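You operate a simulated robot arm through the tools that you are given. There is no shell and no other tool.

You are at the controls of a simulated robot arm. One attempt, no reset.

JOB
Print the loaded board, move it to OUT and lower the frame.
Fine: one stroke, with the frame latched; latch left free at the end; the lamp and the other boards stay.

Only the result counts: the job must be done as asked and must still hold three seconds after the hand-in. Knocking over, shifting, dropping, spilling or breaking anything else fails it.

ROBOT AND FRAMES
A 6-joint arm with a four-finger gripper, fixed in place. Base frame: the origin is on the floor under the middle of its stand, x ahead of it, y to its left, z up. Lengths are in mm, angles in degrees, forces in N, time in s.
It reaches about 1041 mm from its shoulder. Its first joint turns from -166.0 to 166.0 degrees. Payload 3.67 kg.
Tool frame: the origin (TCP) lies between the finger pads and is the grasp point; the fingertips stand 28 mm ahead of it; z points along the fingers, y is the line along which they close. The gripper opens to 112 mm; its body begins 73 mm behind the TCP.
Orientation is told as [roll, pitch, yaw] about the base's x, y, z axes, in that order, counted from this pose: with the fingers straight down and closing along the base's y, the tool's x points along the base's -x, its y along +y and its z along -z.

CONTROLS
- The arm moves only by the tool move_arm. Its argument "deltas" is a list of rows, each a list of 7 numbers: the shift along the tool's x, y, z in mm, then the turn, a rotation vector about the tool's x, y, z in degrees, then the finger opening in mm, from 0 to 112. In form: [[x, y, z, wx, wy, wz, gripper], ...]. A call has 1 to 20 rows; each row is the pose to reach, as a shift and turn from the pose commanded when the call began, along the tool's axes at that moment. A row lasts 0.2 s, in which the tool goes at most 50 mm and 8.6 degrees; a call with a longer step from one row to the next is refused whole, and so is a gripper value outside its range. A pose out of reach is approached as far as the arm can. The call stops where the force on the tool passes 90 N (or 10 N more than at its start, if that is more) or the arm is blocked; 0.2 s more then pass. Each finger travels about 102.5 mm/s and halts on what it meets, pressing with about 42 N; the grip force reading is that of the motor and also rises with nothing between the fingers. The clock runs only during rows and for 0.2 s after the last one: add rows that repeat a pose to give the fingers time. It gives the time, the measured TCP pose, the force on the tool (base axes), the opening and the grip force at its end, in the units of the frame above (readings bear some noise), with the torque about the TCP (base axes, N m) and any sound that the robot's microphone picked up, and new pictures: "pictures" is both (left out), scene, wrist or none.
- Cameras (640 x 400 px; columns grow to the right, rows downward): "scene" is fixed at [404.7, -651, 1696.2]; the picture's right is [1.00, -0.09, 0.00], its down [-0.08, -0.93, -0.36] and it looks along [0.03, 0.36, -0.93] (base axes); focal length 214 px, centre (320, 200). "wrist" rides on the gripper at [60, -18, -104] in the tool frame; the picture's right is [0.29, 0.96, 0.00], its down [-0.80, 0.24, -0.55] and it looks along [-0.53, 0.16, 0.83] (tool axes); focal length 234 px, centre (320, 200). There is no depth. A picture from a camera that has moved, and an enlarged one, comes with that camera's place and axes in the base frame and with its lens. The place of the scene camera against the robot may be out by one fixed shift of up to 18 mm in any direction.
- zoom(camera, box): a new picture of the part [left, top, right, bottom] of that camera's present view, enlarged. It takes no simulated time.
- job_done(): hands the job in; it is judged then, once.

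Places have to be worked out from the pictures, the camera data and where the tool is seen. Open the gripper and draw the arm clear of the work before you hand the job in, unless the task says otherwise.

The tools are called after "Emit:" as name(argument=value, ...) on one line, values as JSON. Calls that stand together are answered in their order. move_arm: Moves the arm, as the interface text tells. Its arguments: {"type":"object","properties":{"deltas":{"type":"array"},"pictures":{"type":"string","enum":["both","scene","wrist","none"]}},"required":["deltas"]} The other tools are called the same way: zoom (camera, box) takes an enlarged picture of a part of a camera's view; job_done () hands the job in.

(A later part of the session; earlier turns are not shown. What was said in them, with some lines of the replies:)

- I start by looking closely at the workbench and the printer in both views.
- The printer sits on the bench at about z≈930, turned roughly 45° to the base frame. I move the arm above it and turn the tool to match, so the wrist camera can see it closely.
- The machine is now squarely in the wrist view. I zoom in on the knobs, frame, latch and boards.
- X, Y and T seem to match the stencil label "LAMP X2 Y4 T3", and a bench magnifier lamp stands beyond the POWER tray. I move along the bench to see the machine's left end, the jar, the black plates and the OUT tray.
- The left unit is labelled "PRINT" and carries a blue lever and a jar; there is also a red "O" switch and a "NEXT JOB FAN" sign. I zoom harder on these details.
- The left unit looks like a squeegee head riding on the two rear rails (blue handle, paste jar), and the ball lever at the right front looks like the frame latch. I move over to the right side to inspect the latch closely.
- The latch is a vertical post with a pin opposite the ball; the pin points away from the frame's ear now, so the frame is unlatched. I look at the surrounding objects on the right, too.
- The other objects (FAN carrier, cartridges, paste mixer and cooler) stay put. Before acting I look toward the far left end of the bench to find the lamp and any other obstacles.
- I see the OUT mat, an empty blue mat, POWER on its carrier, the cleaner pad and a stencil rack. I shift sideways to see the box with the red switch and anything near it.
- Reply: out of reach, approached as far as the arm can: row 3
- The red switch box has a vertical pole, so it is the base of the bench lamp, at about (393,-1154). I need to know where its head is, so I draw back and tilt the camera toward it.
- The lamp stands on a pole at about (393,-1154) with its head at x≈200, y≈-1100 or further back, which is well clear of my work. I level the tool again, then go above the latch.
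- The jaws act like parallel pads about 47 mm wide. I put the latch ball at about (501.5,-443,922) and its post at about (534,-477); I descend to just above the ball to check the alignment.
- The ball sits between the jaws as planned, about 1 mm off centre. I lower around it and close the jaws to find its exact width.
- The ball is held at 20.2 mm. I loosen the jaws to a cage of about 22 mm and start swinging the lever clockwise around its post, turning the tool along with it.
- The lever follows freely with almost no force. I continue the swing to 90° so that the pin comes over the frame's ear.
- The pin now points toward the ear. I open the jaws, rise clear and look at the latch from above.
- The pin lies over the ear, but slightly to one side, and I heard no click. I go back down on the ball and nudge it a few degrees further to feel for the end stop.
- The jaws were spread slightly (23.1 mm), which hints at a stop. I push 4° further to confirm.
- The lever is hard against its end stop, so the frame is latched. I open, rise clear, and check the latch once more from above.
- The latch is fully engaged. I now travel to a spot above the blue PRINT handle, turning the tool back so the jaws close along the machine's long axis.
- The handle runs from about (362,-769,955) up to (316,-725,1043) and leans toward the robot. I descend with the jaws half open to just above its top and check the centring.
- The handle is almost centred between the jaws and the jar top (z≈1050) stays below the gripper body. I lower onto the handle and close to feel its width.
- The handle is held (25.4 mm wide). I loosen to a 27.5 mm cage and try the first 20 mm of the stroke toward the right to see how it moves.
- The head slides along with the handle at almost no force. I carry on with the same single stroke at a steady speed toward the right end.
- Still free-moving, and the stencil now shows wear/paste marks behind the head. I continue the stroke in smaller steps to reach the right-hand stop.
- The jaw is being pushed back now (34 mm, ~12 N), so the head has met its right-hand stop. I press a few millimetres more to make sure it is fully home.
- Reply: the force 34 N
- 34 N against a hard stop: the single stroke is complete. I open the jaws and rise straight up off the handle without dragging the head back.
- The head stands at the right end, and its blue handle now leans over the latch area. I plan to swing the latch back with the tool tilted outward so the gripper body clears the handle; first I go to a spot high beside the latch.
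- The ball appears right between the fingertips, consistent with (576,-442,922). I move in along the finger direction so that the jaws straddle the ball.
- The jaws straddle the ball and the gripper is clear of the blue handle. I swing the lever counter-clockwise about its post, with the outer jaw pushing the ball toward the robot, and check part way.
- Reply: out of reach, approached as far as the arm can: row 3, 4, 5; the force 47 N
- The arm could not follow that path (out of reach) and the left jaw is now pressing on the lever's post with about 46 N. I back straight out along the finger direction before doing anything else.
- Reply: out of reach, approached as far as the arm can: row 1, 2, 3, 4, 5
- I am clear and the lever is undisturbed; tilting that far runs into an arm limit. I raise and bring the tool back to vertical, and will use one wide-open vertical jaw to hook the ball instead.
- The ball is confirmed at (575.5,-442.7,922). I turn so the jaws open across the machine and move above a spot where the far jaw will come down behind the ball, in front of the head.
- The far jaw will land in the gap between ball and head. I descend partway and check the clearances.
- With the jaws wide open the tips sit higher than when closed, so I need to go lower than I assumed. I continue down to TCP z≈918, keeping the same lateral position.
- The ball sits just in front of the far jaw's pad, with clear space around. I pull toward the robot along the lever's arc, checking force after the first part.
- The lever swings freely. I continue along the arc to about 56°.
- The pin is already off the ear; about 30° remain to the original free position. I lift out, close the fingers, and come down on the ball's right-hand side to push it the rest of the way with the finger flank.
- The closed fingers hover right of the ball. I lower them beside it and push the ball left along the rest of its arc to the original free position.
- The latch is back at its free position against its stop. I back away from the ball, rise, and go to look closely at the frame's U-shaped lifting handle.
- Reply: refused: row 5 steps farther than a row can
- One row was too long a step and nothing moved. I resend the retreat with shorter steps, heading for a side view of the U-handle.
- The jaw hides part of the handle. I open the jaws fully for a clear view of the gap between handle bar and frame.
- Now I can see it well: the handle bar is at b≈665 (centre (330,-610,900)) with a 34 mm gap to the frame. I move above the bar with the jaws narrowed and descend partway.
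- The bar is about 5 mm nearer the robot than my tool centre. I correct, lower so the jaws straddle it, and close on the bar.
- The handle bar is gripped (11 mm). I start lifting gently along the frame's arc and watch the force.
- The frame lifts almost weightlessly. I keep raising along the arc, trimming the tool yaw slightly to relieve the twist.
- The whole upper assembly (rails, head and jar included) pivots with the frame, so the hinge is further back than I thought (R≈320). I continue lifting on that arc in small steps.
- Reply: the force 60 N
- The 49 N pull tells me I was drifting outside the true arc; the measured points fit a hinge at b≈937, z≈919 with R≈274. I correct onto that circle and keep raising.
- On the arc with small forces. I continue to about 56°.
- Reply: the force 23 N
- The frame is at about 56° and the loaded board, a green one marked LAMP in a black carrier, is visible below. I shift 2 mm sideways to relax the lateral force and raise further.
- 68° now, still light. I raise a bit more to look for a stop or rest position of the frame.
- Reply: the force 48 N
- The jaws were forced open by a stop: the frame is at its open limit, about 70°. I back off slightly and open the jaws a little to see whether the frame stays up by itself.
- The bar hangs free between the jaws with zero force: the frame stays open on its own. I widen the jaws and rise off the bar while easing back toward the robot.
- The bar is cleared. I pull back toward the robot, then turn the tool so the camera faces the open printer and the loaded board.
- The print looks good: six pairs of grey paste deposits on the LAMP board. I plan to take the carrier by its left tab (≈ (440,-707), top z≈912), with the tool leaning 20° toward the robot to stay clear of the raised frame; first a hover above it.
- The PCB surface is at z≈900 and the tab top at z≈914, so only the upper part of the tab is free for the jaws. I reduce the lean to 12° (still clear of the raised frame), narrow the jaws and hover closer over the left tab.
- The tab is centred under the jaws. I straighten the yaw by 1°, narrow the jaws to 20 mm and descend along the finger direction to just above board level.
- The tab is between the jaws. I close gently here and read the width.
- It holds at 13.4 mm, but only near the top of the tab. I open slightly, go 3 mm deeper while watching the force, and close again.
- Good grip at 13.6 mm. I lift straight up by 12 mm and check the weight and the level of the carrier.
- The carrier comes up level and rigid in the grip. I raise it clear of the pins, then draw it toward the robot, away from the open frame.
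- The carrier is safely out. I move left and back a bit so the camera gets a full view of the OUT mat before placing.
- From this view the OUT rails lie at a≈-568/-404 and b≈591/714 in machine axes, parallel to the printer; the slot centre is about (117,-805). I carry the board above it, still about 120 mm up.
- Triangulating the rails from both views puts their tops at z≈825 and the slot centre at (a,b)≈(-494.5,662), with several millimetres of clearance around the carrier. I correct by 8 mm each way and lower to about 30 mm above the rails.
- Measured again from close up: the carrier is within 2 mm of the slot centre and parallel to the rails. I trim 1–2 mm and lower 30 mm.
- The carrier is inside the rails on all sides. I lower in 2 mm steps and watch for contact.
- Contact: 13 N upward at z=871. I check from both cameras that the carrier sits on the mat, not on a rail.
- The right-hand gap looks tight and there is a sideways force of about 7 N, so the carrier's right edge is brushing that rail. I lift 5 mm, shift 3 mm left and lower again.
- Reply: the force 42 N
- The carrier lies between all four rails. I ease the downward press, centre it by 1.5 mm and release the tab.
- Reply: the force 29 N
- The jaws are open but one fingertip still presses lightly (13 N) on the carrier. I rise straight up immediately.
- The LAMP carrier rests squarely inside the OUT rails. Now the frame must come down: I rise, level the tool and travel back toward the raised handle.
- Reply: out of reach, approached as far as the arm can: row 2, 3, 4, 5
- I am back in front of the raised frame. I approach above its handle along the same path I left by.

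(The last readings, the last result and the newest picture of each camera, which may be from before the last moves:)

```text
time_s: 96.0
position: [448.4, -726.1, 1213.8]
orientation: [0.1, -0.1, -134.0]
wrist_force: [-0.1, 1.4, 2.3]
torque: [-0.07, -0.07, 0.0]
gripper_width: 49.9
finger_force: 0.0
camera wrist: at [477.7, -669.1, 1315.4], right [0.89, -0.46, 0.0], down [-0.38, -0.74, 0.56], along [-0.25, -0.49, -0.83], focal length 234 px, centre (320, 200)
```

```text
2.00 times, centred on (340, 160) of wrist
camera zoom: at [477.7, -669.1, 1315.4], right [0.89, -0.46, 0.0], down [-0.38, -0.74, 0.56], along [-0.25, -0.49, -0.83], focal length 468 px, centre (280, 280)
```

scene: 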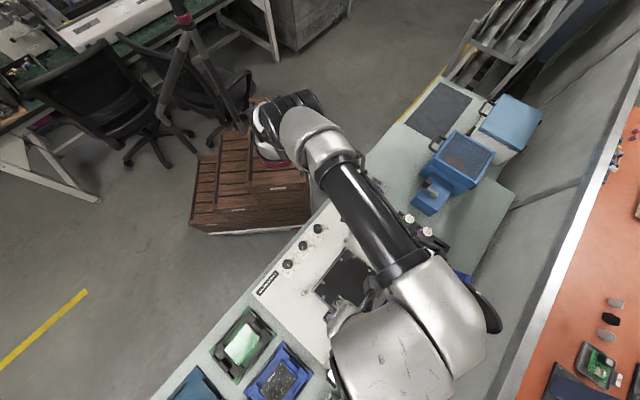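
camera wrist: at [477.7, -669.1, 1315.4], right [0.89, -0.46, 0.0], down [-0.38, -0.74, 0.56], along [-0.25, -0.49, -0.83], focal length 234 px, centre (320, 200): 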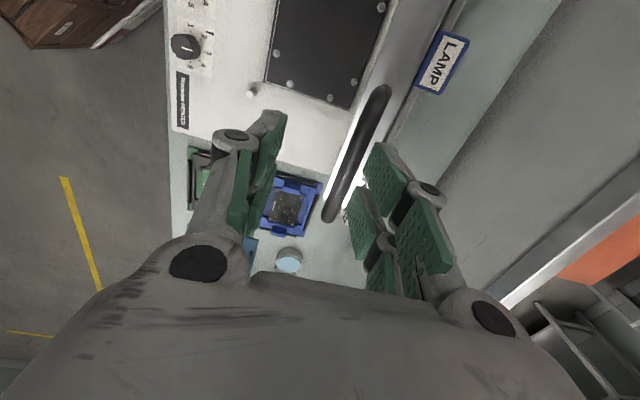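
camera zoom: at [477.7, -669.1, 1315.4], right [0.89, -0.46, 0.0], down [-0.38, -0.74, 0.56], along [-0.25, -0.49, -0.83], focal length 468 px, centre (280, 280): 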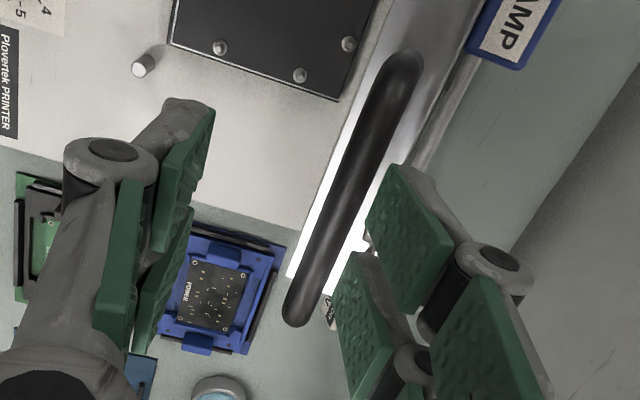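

Emit:
move_arm(deltas=[[0, 8, 2, 0, 0, 0, 50], [0, 14, 8, 0, 0, 0, 50], [0, 16.5, 22, 0, 0, 0, 50], [0, 17, 36, 0, 0, 0, 46]], pictures="wrist")

Emit:
zoom(camera="wrist", box=[220, 60, 460, 260])

```text
time_s: 97.0
position: [461.4, -737.7, 1174.2]
orientation: [-0.1, -0.1, -133.9]
wrist_force: [0.0, 0.9, 0.6]
torque: [-0.01, 0.0, -0.02]
gripper_width: 46.0
finger_force: 0.0
camera wrist: at [489.9, -681.6, 1276.6], right [0.89, -0.46, 0.0], down [-0.38, -0.74, 0.56], along [-0.25, -0.49, -0.83], focal length 234 px, centre (320, 200)
```

wrist: 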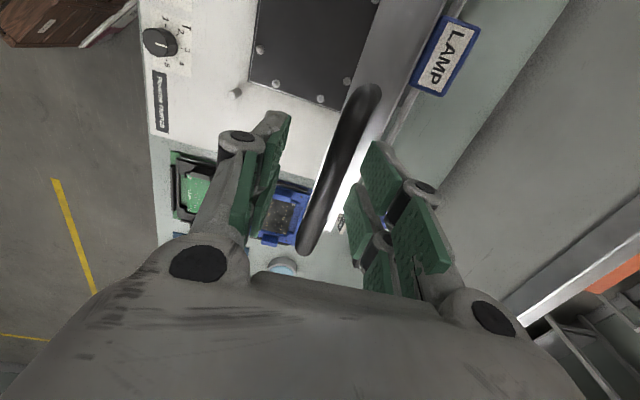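

```text
2.00 times, centred on (340, 160) of wrist
camera zoom: at [489.9, -681.6, 1276.6], right [0.89, -0.46, 0.0], down [-0.38, -0.74, 0.56], along [-0.25, -0.49, -0.83], focal length 468 px, centre (280, 280)
```

zoom: 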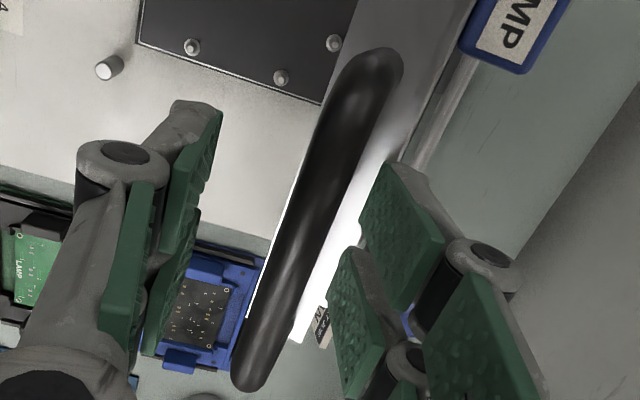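

The bar is between the jaws again. I close on it.

Emit:
move_arm(deltas=[[0, 0, 0, 0, 0, 0, 28], [0, 0, 0, 0, 0, 0, 12], [0, 0, 0, 0, 0, 0, 6], [0, 0, 0, 0, 0, 0, 6]], pictures="none")

```text
time_s: 98.0
position: [461.6, -738.9, 1173.7]
orientation: [0.1, -0.1, -134.0]
wrist_force: [4.0, -0.3, -4.3]
torque: [-0.02, 0.03, -2.01]
gripper_width: 11.2
finger_force: 44.9
```

The bar is gripped (11 mm). I bring the frame down along the same arc, checking forces as I go.

Emit:
move_arm(deltas=[[0.1, -11.5, 4.3, 0, 0, 0.4, 6], [0.2, -23.1, 9, 0, 0, 0.8, 6], [0.3, -31.7, 13.1, 0, 0, 0.8, 6], [0.4, -40.3, 17.4, 0, 0, 0.8, 6], [0.5, -48.6, 22.1, 0, 0, 0.8, 6], [0.6, -56.8, 27, 0, 0, 0.8, 6]], pictures="none")

```text
time_s: 99.4
position: [422.2, -697.7, 1147.0]
orientation: [-0.1, -0.1, -134.6]
wrist_force: [7.1, 5.5, 0.5]
torque: [-0.05, -0.12, 0.51]
gripper_width: 11.0
finger_force: 45.0
```

Emit:
move_arm(deltas=[[0.3, -8, 5.2, 0, 0, 0, 6], [0.5, -15.9, 10.6, 0, 0, 0, 6], [0.7, -23.5, 16.4, 0, 0, 0, 6], [0.8, -30.9, 22.4, 0, 0, 0, 6], [0.9, -38.1, 28.7, 0, 0, 0, 6], [1, -45.1, 35.2, 0, 0, 0, 6], [1, -51.8, 42, 0, 0, 0, 6], [1, -58.3, 48.9, 0, 0, 0, 6], [1, -64.6, 56.1, 0, 0, 0, 6], [1, -70.6, 63.5, 0, 0, 0, 6]], pictures="scene")

Emit:
zoom(camera="scene", box=[260, 200, 460, 380])

```text
time_s: 101.6
position: [372.7, -649.5, 1084.2]
orientation: [0.0, -0.1, -134.7]
wrist_force: [16.6, 2.5, -8.7]
torque: [-0.42, 0.23, 1.31]
gripper_width: 11.1
finger_force: 45.1
```

scene: 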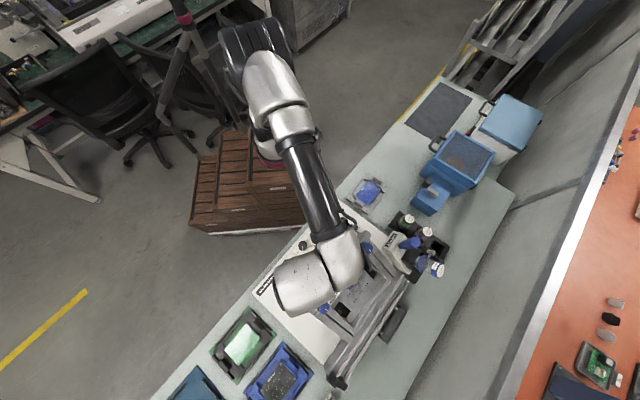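

```text
2.22 times, centred on (360, 290) of scene
camera zoom: at [404.7, -651.0, 1696.2], right [1.0, -0.09, 0.0], down [-0.08, -0.93, -0.36], along [0.03, 0.36, -0.93], focal length 477 px, centre (231, 0)
```

zoom: 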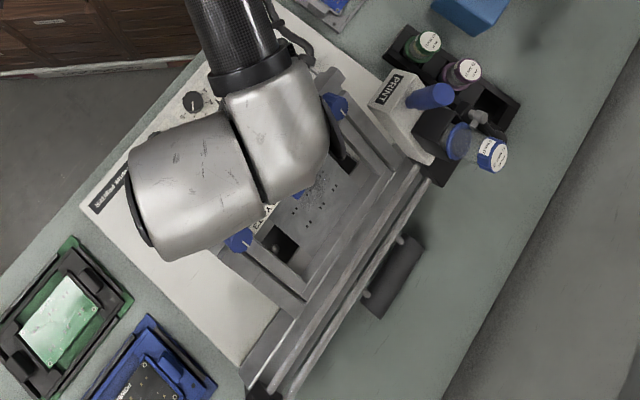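

Emit:
move_arm(deltas=[[0.6, -5, 7.5, 0, 0, 0, 6], [1.2, -10.2, 15.5, 0, 0, 0, 6], [1.2, -15.4, 23.5, 0, 0, 0, 6], [1.2, -20.4, 31.6, 0, 0, 0, 6], [1.2, -25, 40, 0, 0, 0, 6], [1.2, -29.3, 48.5, 0, 0, 0, 6], [1.2, -33.3, 57.2, 0, 0, 0, 6], [1.2, -37.1, 65.9, 0, 0, 0, 6], [1.2, -40.5, 74.9, 0, 0, 0, 6], [1.2, -43.6, 83.9, 0, 0, 0, 6]], pictures="none")

```text
time_s: 103.8
position: [340.4, -616.0, 999.4]
orientation: [0.1, -0.1, -134.7]
wrist_force: [-10.9, -11.6, -2.2]
torque: [-0.39, 0.25, 1.52]
gripper_width: 10.7
finger_force: 45.4
```

Emit:
move_arm(deltas=[[-0.8, -3, 9.2, 0, 0, 0, 6], [-1.5, -5.8, 18.3, 0, 0, 0, 6], [-1.8, -7.8, 27.6, 0, 0, 0, 6], [-2, -9.7, 37, 0, 0, 0, 6], [-2, -11.2, 46.4, 0, 0, 0, 6], [-2, -12.4, 55.9, 0, 0, 0, 6], [-2, -13.2, 65.5, 0, 0, 0, 6], [-2, -13.7, 75, 0, 0, 0, 6]], pictures="both")

Emit:
zoom(camera="scene", box=[260, 200, 460, 380])

```text
time_s: 105.6
position: [330.3, -608.1, 924.4]
orientation: [-0.1, 0.0, -134.7]
wrist_force: [14.5, 20.9, -3.5]
torque: [0.23, -0.19, 1.59]
gripper_width: 11.0
finger_force: 44.4
camera wrist: at [359.8, -551.6, 1027.1], right [0.88, -0.47, 0.0], down [-0.39, -0.74, 0.55], along [-0.26, -0.49, -0.83], focal length 234 px, centre (320, 200)
```

scene: 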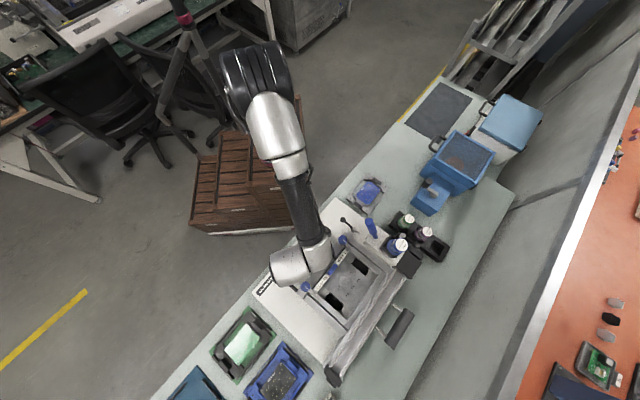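
wrist: 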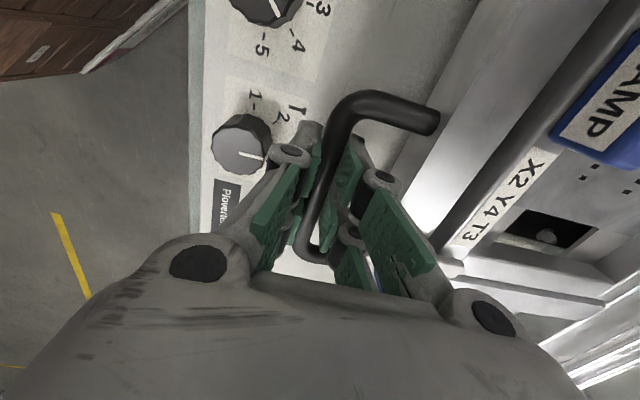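

```text
2.22 times, centred on (360, 290) of scene
camera zoom: at [404.7, -651.0, 1696.2], right [1.0, -0.09, 0.0], down [-0.08, -0.93, -0.36], along [0.03, 0.36, -0.93], focal length 477 px, centre (231, 0)
```

zoom: 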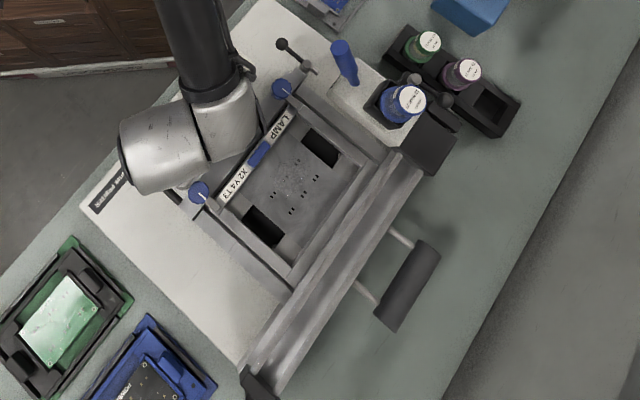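

Nearly closed. I ease the last stretch down in small steps until the frame seats.

Emit:
move_arm(deltas=[[1, 0, 4, 0, 0, 0, 6], [2, 0, 8, 0, 0, 0, 6], [2, 0, 11, 0, 0, 0, 6], [2, 0, 14, 0, 0, 0, 6]], pictures="none")

```text
time_s: 106.6
position: [329.7, -607.7, 910.1]
orientation: [0.0, -0.1, -134.6]
wrist_force: [-13.2, 13.3, -2.5]
torque: [-0.82, 0.74, 1.62]
gripper_width: 10.9
finger_force: 45.3
```

Emit:
move_arm(deltas=[[0, -1, 2, 0, 0, 0, 6], [0, -1.5, 4, 0, 0, 0, 6], [0, -1.5, 6, 0, 0, 0, 6]], pictures="none")

```text
time_s: 107.4
position: [329.7, -606.8, 907.2]
orientation: [0.3, -0.2, -134.6]
wrist_force: [0.6, 1.3, 37.5]
torque: [-0.03, 0.03, 1.74]
gripper_width: 10.7
finger_force: 45.4
```

The frame is seated: 37 N of reaction at the expected height. I relax the press, open the jaws and rise clear.

Emit:
move_arm(deltas=[[0, 0, -3, 0, 0, 0, 6], [0, 0, -3, 0, 0, 0, 20], [0, 0, -3, 0, 0, 0, 28], [0, 0, -3, 0, 0, 0, 28]], pictures="none")

Emit:
move_arm(deltas=[[0, 0, -20, 0, 0, 0, 28], [0, 0, -45, 0, 0, 0, 28], [0, 0, -80, 0, 0, 0, 40], [0, -25, -120, 0, 0, 0, 60], [0, -50, -160, 0, 0, 0, 80], [0, -70, -200, 0, 0, 0, 100]], pictures="both")

Emit:
zoom(camera="scene", box=[260, 200, 460, 380])

Emit:
zoom(camera="wrist", box=[220, 0, 640, 240])

```text
time_s: 108.4
position: [331.0, -605.6, 907.9]
orientation: [0.0, -0.2, -134.7]
wrist_force: [0.0, -0.8, -0.1]
torque: [0.01, 0.0, -0.01]
gripper_width: 27.8
finger_force: 0.1
```

```text
time_s: 109.8
position: [279.9, -557.5, 1108.7]
orientation: [-0.1, -0.1, -134.7]
wrist_force: [1.0, -0.2, 0.0]
torque: [0.06, 0.05, 0.0]
gripper_width: 100.1
finger_force: 0.1
camera wrist: at [309.0, -501.8, 1211.7], right [0.88, -0.47, 0.0], down [-0.39, -0.73, 0.55], along [-0.26, -0.49, -0.83], focal length 234 px, centre (320, 200)
```

scene: 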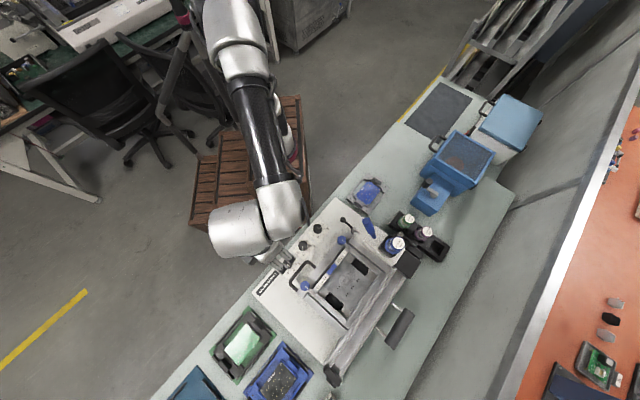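
wrist: 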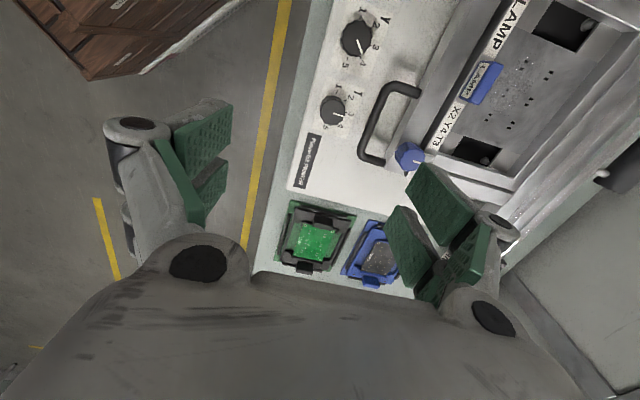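

```text
2.22 times, centred on (360, 290) of scene
camera zoom: at [404.7, -651.0, 1696.2], right [1.0, -0.09, 0.0], down [-0.08, -0.93, -0.36], along [0.03, 0.36, -0.93], focal length 477 px, centre (231, 0)
```

zoom: 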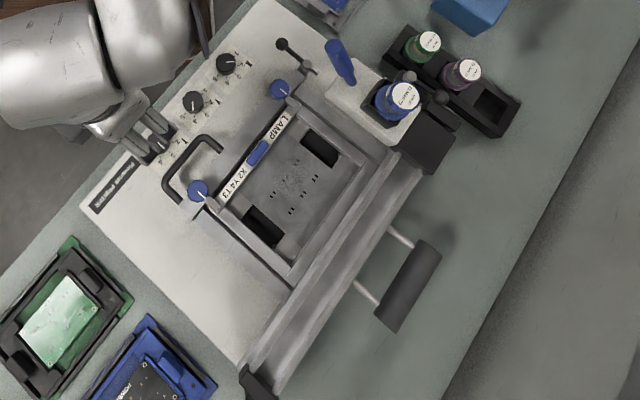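

```text
1.52 times, centred on (430, 120) of wrist
camera zoom: at [309.0, -501.8, 1211.7], right [0.88, -0.47, 0.0], down [-0.39, -0.73, 0.55], along [-0.26, -0.49, -0.83], focal length 357 px, centre (152, 322)
```

zoom: 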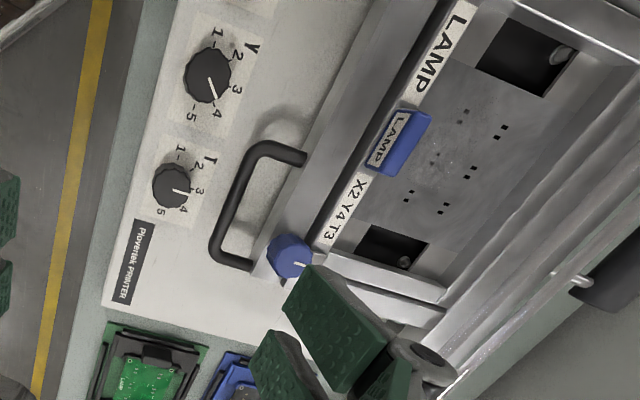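

The frame is down. I verify the latch, the frame position, and all the other items against the starting pictures.

Emit:
zoom(camera="scene", box=[320, 200, 380, 260])

Emit:
zoom(camera="scene", box=[290, 220, 420, 301])

Emit:
zoom(camera="scene", box=[180, 275, 380, 400])

Emit:
zoom(camera="scene", box=[340, 170, 460, 280])

```text
6.67 times, centred on (350, 230) of scene
camera zoom: at [404.7, -651.0, 1696.2], right [1.0, -0.09, 0.0], down [-0.08, -0.93, -0.36], along [0.03, 0.36, -0.93], focal length 1430 px, centre (120, 0)
```

zoom: 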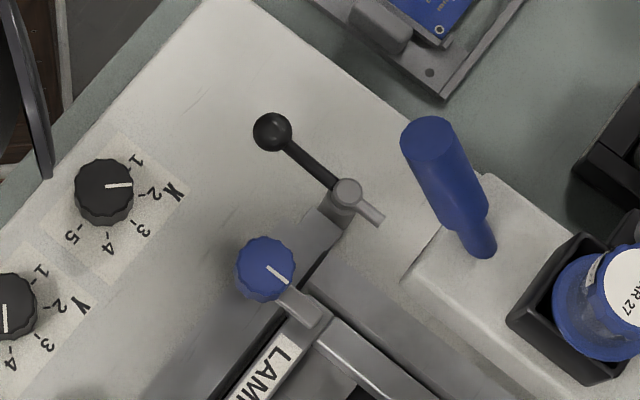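

```text
4.92 times, centred on (355, 260) of scene
camera zoom: at [404.7, -651.0, 1696.2], right [1.0, -0.09, 0.0], down [-0.08, -0.93, -0.36], along [0.03, 0.36, -0.93], focal length 1056 px, centre (148, -98)
```

zoom: 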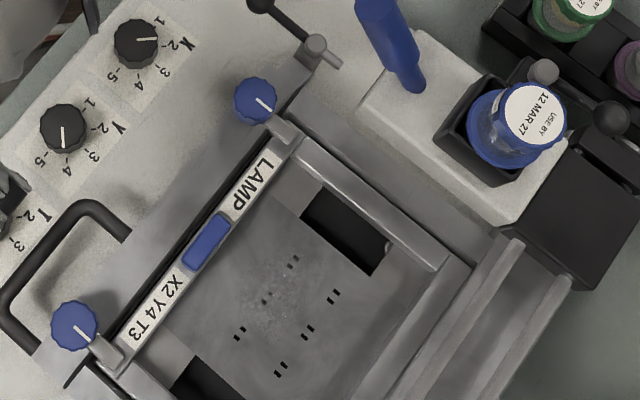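

```text
3.20 times, centred on (280, 338) of scene
camera zoom: at [404.7, -651.0, 1696.2], right [1.0, -0.09, 0.0], down [-0.08, -0.93, -0.36], along [0.03, 0.36, -0.93], focal length 686 px, centre (448, -240)
```

zoom: 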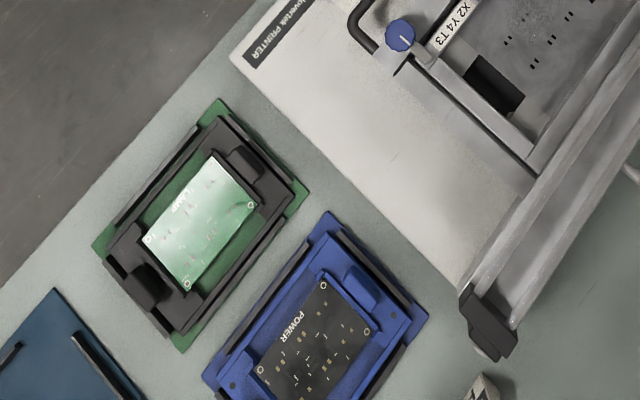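

```text
3.64 times, centred on (400, 225) of scene
camera zoom: at [404.7, -651.0, 1696.2], right [1.0, -0.09, 0.0], down [-0.08, -0.93, -0.36], along [0.03, 0.36, -0.93], focal length 780 px, centre (29, 109)
```

zoom: 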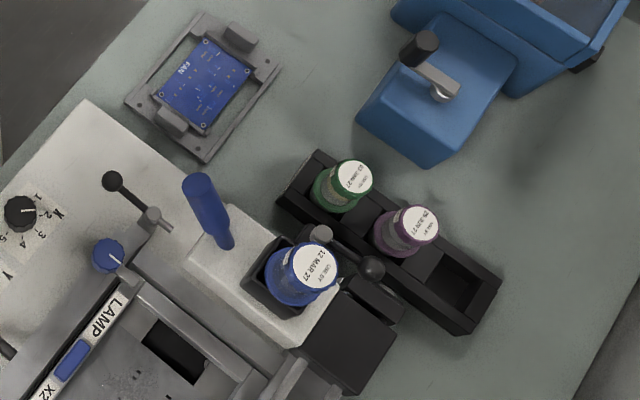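

Emit:
zoom(camera="wrist", box=[260, 190, 400, 285])

Emit:
zoom(camera="scene", box=[200, 300, 290, 390])

Emit:
zoom(camera="wrist", box=[320, 0, 520, 180])

```text
4.21 times, centred on (330, 238) of wrist
camera zoom: at [309.0, -501.8, 1211.7], right [0.88, -0.47, 0.0], down [-0.39, -0.73, 0.55], along [-0.26, -0.49, -0.83], focal length 986 px, centre (278, 42)
```

zoom: 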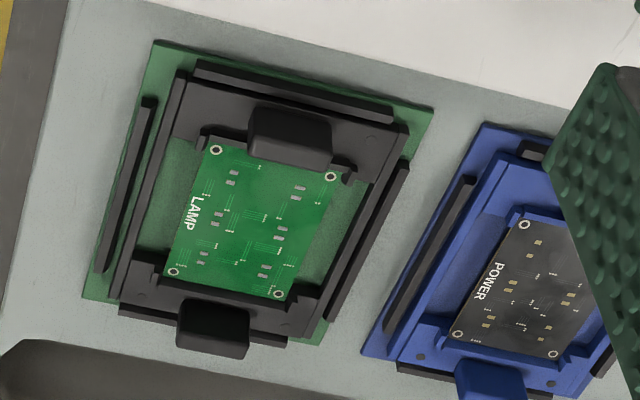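

```text
4.44 times, centred on (245, 345) of scene
camera zoom: at [404.7, -651.0, 1696.2], right [1.0, -0.09, 0.0], down [-0.08, -0.93, -0.36], along [0.03, 0.36, -0.93], focal length 953 px, centre (653, -444)
```

zoom: 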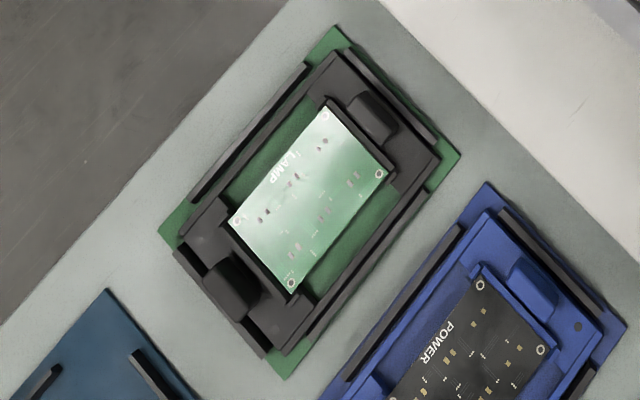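

```text
2.22 times, centred on (420, 90) of wrist
camera zoom: at [309.0, -501.8, 1211.7], right [0.88, -0.47, 0.0], down [-0.39, -0.73, 0.55], along [-0.26, -0.49, -0.83], focal length 520 px, centre (98, 444)
```

zoom: 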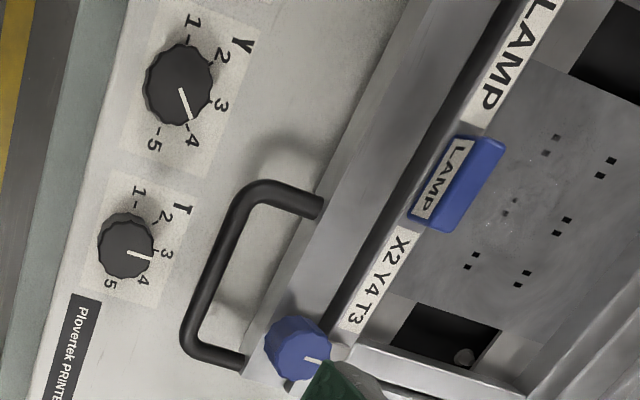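

Carrier, board, latch, frame, knobs and neighbours all look right. I draw the arm well clear before handing in.

Emit:
move_arm(deltas=[[0, -20, -40, 0, 0, 0, 112], [35, -40, -75, 0, 0, 0, 112], [70, -60, -105, 0, 0, 0, 112], [105, -75, -130, 0, 0, 0, 112], [145, -88, -150, 0, 0, 0, 112], [184, -98, -150, 0, 0, 0, 112]], pictures="both")

Emit:
zoom(camera="scene", box=[200, 180, 460, 400])

```text
refused: row 2 steps farther than a row can; nothing moved
```

```text
1.82 times, centred on (330, 290) of scene
camera zoom: at [404.7, -651.0, 1696.2], right [1.0, -0.09, 0.0], down [-0.08, -0.93, -0.36], along [0.03, 0.36, -0.93], focal length 390 px, centre (302, 36)
```

zoom: 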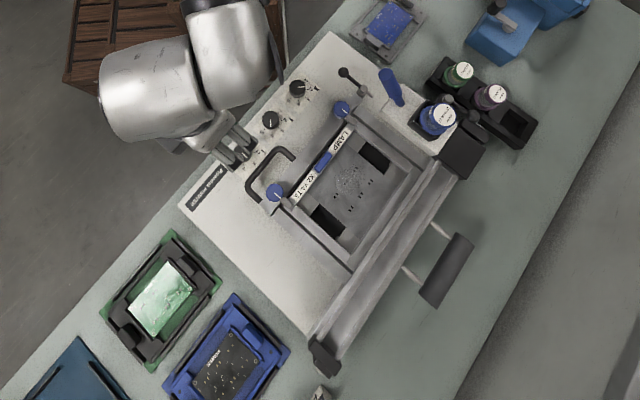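

One row was too long, so I resend the withdrawal with shorter steps.

Emit:
move_arm(deltas=[[0, -18, -36, 0, 0, 0, 112], [20, -32, -68, 0, 0, 0, 112], [45, -46, -96, 0, 0, 0, 112], [75, -58, -120, 0, 0, 0, 112], [110, -70, -138, 0, 0, 0, 112], [148, -84, -150, 0, 0, 0, 112], [184, -98, -150, 0, 0, 0, 112]], pictures="both")

Emit:
zoom(camera="scene", box=[200, 180, 460, 400])

```text
time_s: 111.4
position: [341.6, -357.6, 1257.7]
orientation: [0.0, -0.1, -134.8]
wrist_force: [0.2, -0.1, 0.3]
torque: [0.0, 0.02, -0.01]
gripper_width: 111.7
finger_force: 0.0
camera wrist: at [371.6, -300.7, 1359.8], right [0.88, -0.47, 0.0], down [-0.39, -0.73, 0.56], along [-0.26, -0.49, -0.83], focal length 234 px, centre (320, 200)
```

scene: 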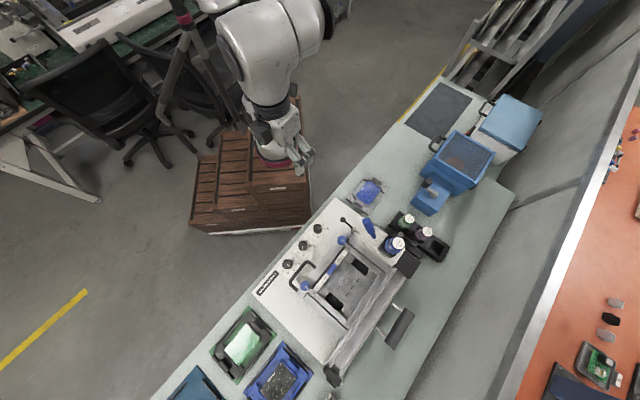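
wrist: 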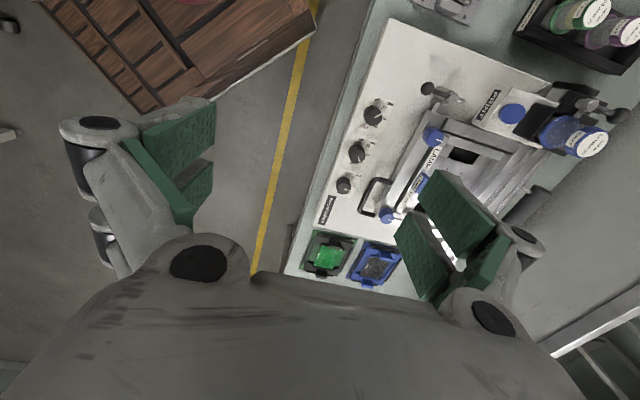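

```text
1.82 times, centred on (330, 290) of scene
camera zoom: at [404.7, -651.0, 1696.2], right [1.0, -0.09, 0.0], down [-0.08, -0.93, -0.36], along [0.03, 0.36, -0.93], focal length 390 px, centre (302, 36)
```

zoom: 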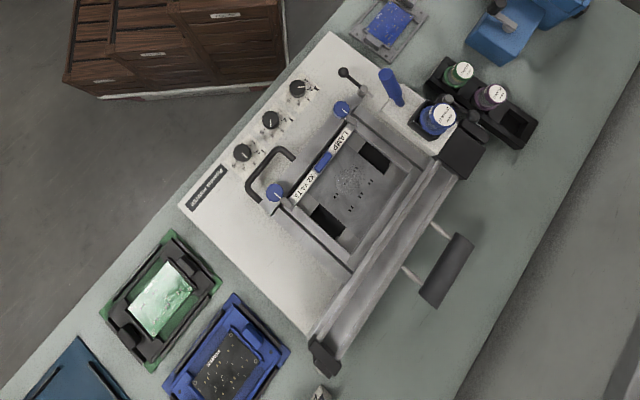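

The board is printed and sitting in OUT, the frame is down, the latch is free, the neighbouring boards are undisturbed, and the arm is clear with its gripper open. I hand in the job.

Emit:
job_done()

```text
The job is handed in.
```

I printed the LAMP board with one stroke while the frame was latched. I then moved it to OUT, lowered the frame and handed the job in. No verdict came back after the hand-in, so what follows is what I saw beforehand.

- **Print:** The knobs already matched the stencil label (X2 Y4 T3), so I left them alone. With the frame up, six pairs of grey paste deposits were visible on the board.
- **Board in OUT:** The carrier sits between the four rails, and the paste still showed after I let go. A fingertip pressed on the carrier with about 13 N as I released it, and I saw no damage.
- **Frame and latch:** The frame is seated, and the latch lever is back where it started, free. My first try at swinging the latch back pushed on its post with about 46 N. Nothing looked moved, and the lever swung freely afterwards.
- **Everything else:** The FAN and POWER boards, the cartridges and the knobs look unchanged from the starting pictures. I never went near the bench lamp, but it is outside the scene camera's view, so I could not check it at the end.

The print head is at the right-hand end of its rails after the single stroke. I did not slide it back, because that could have counted as a second stroke.
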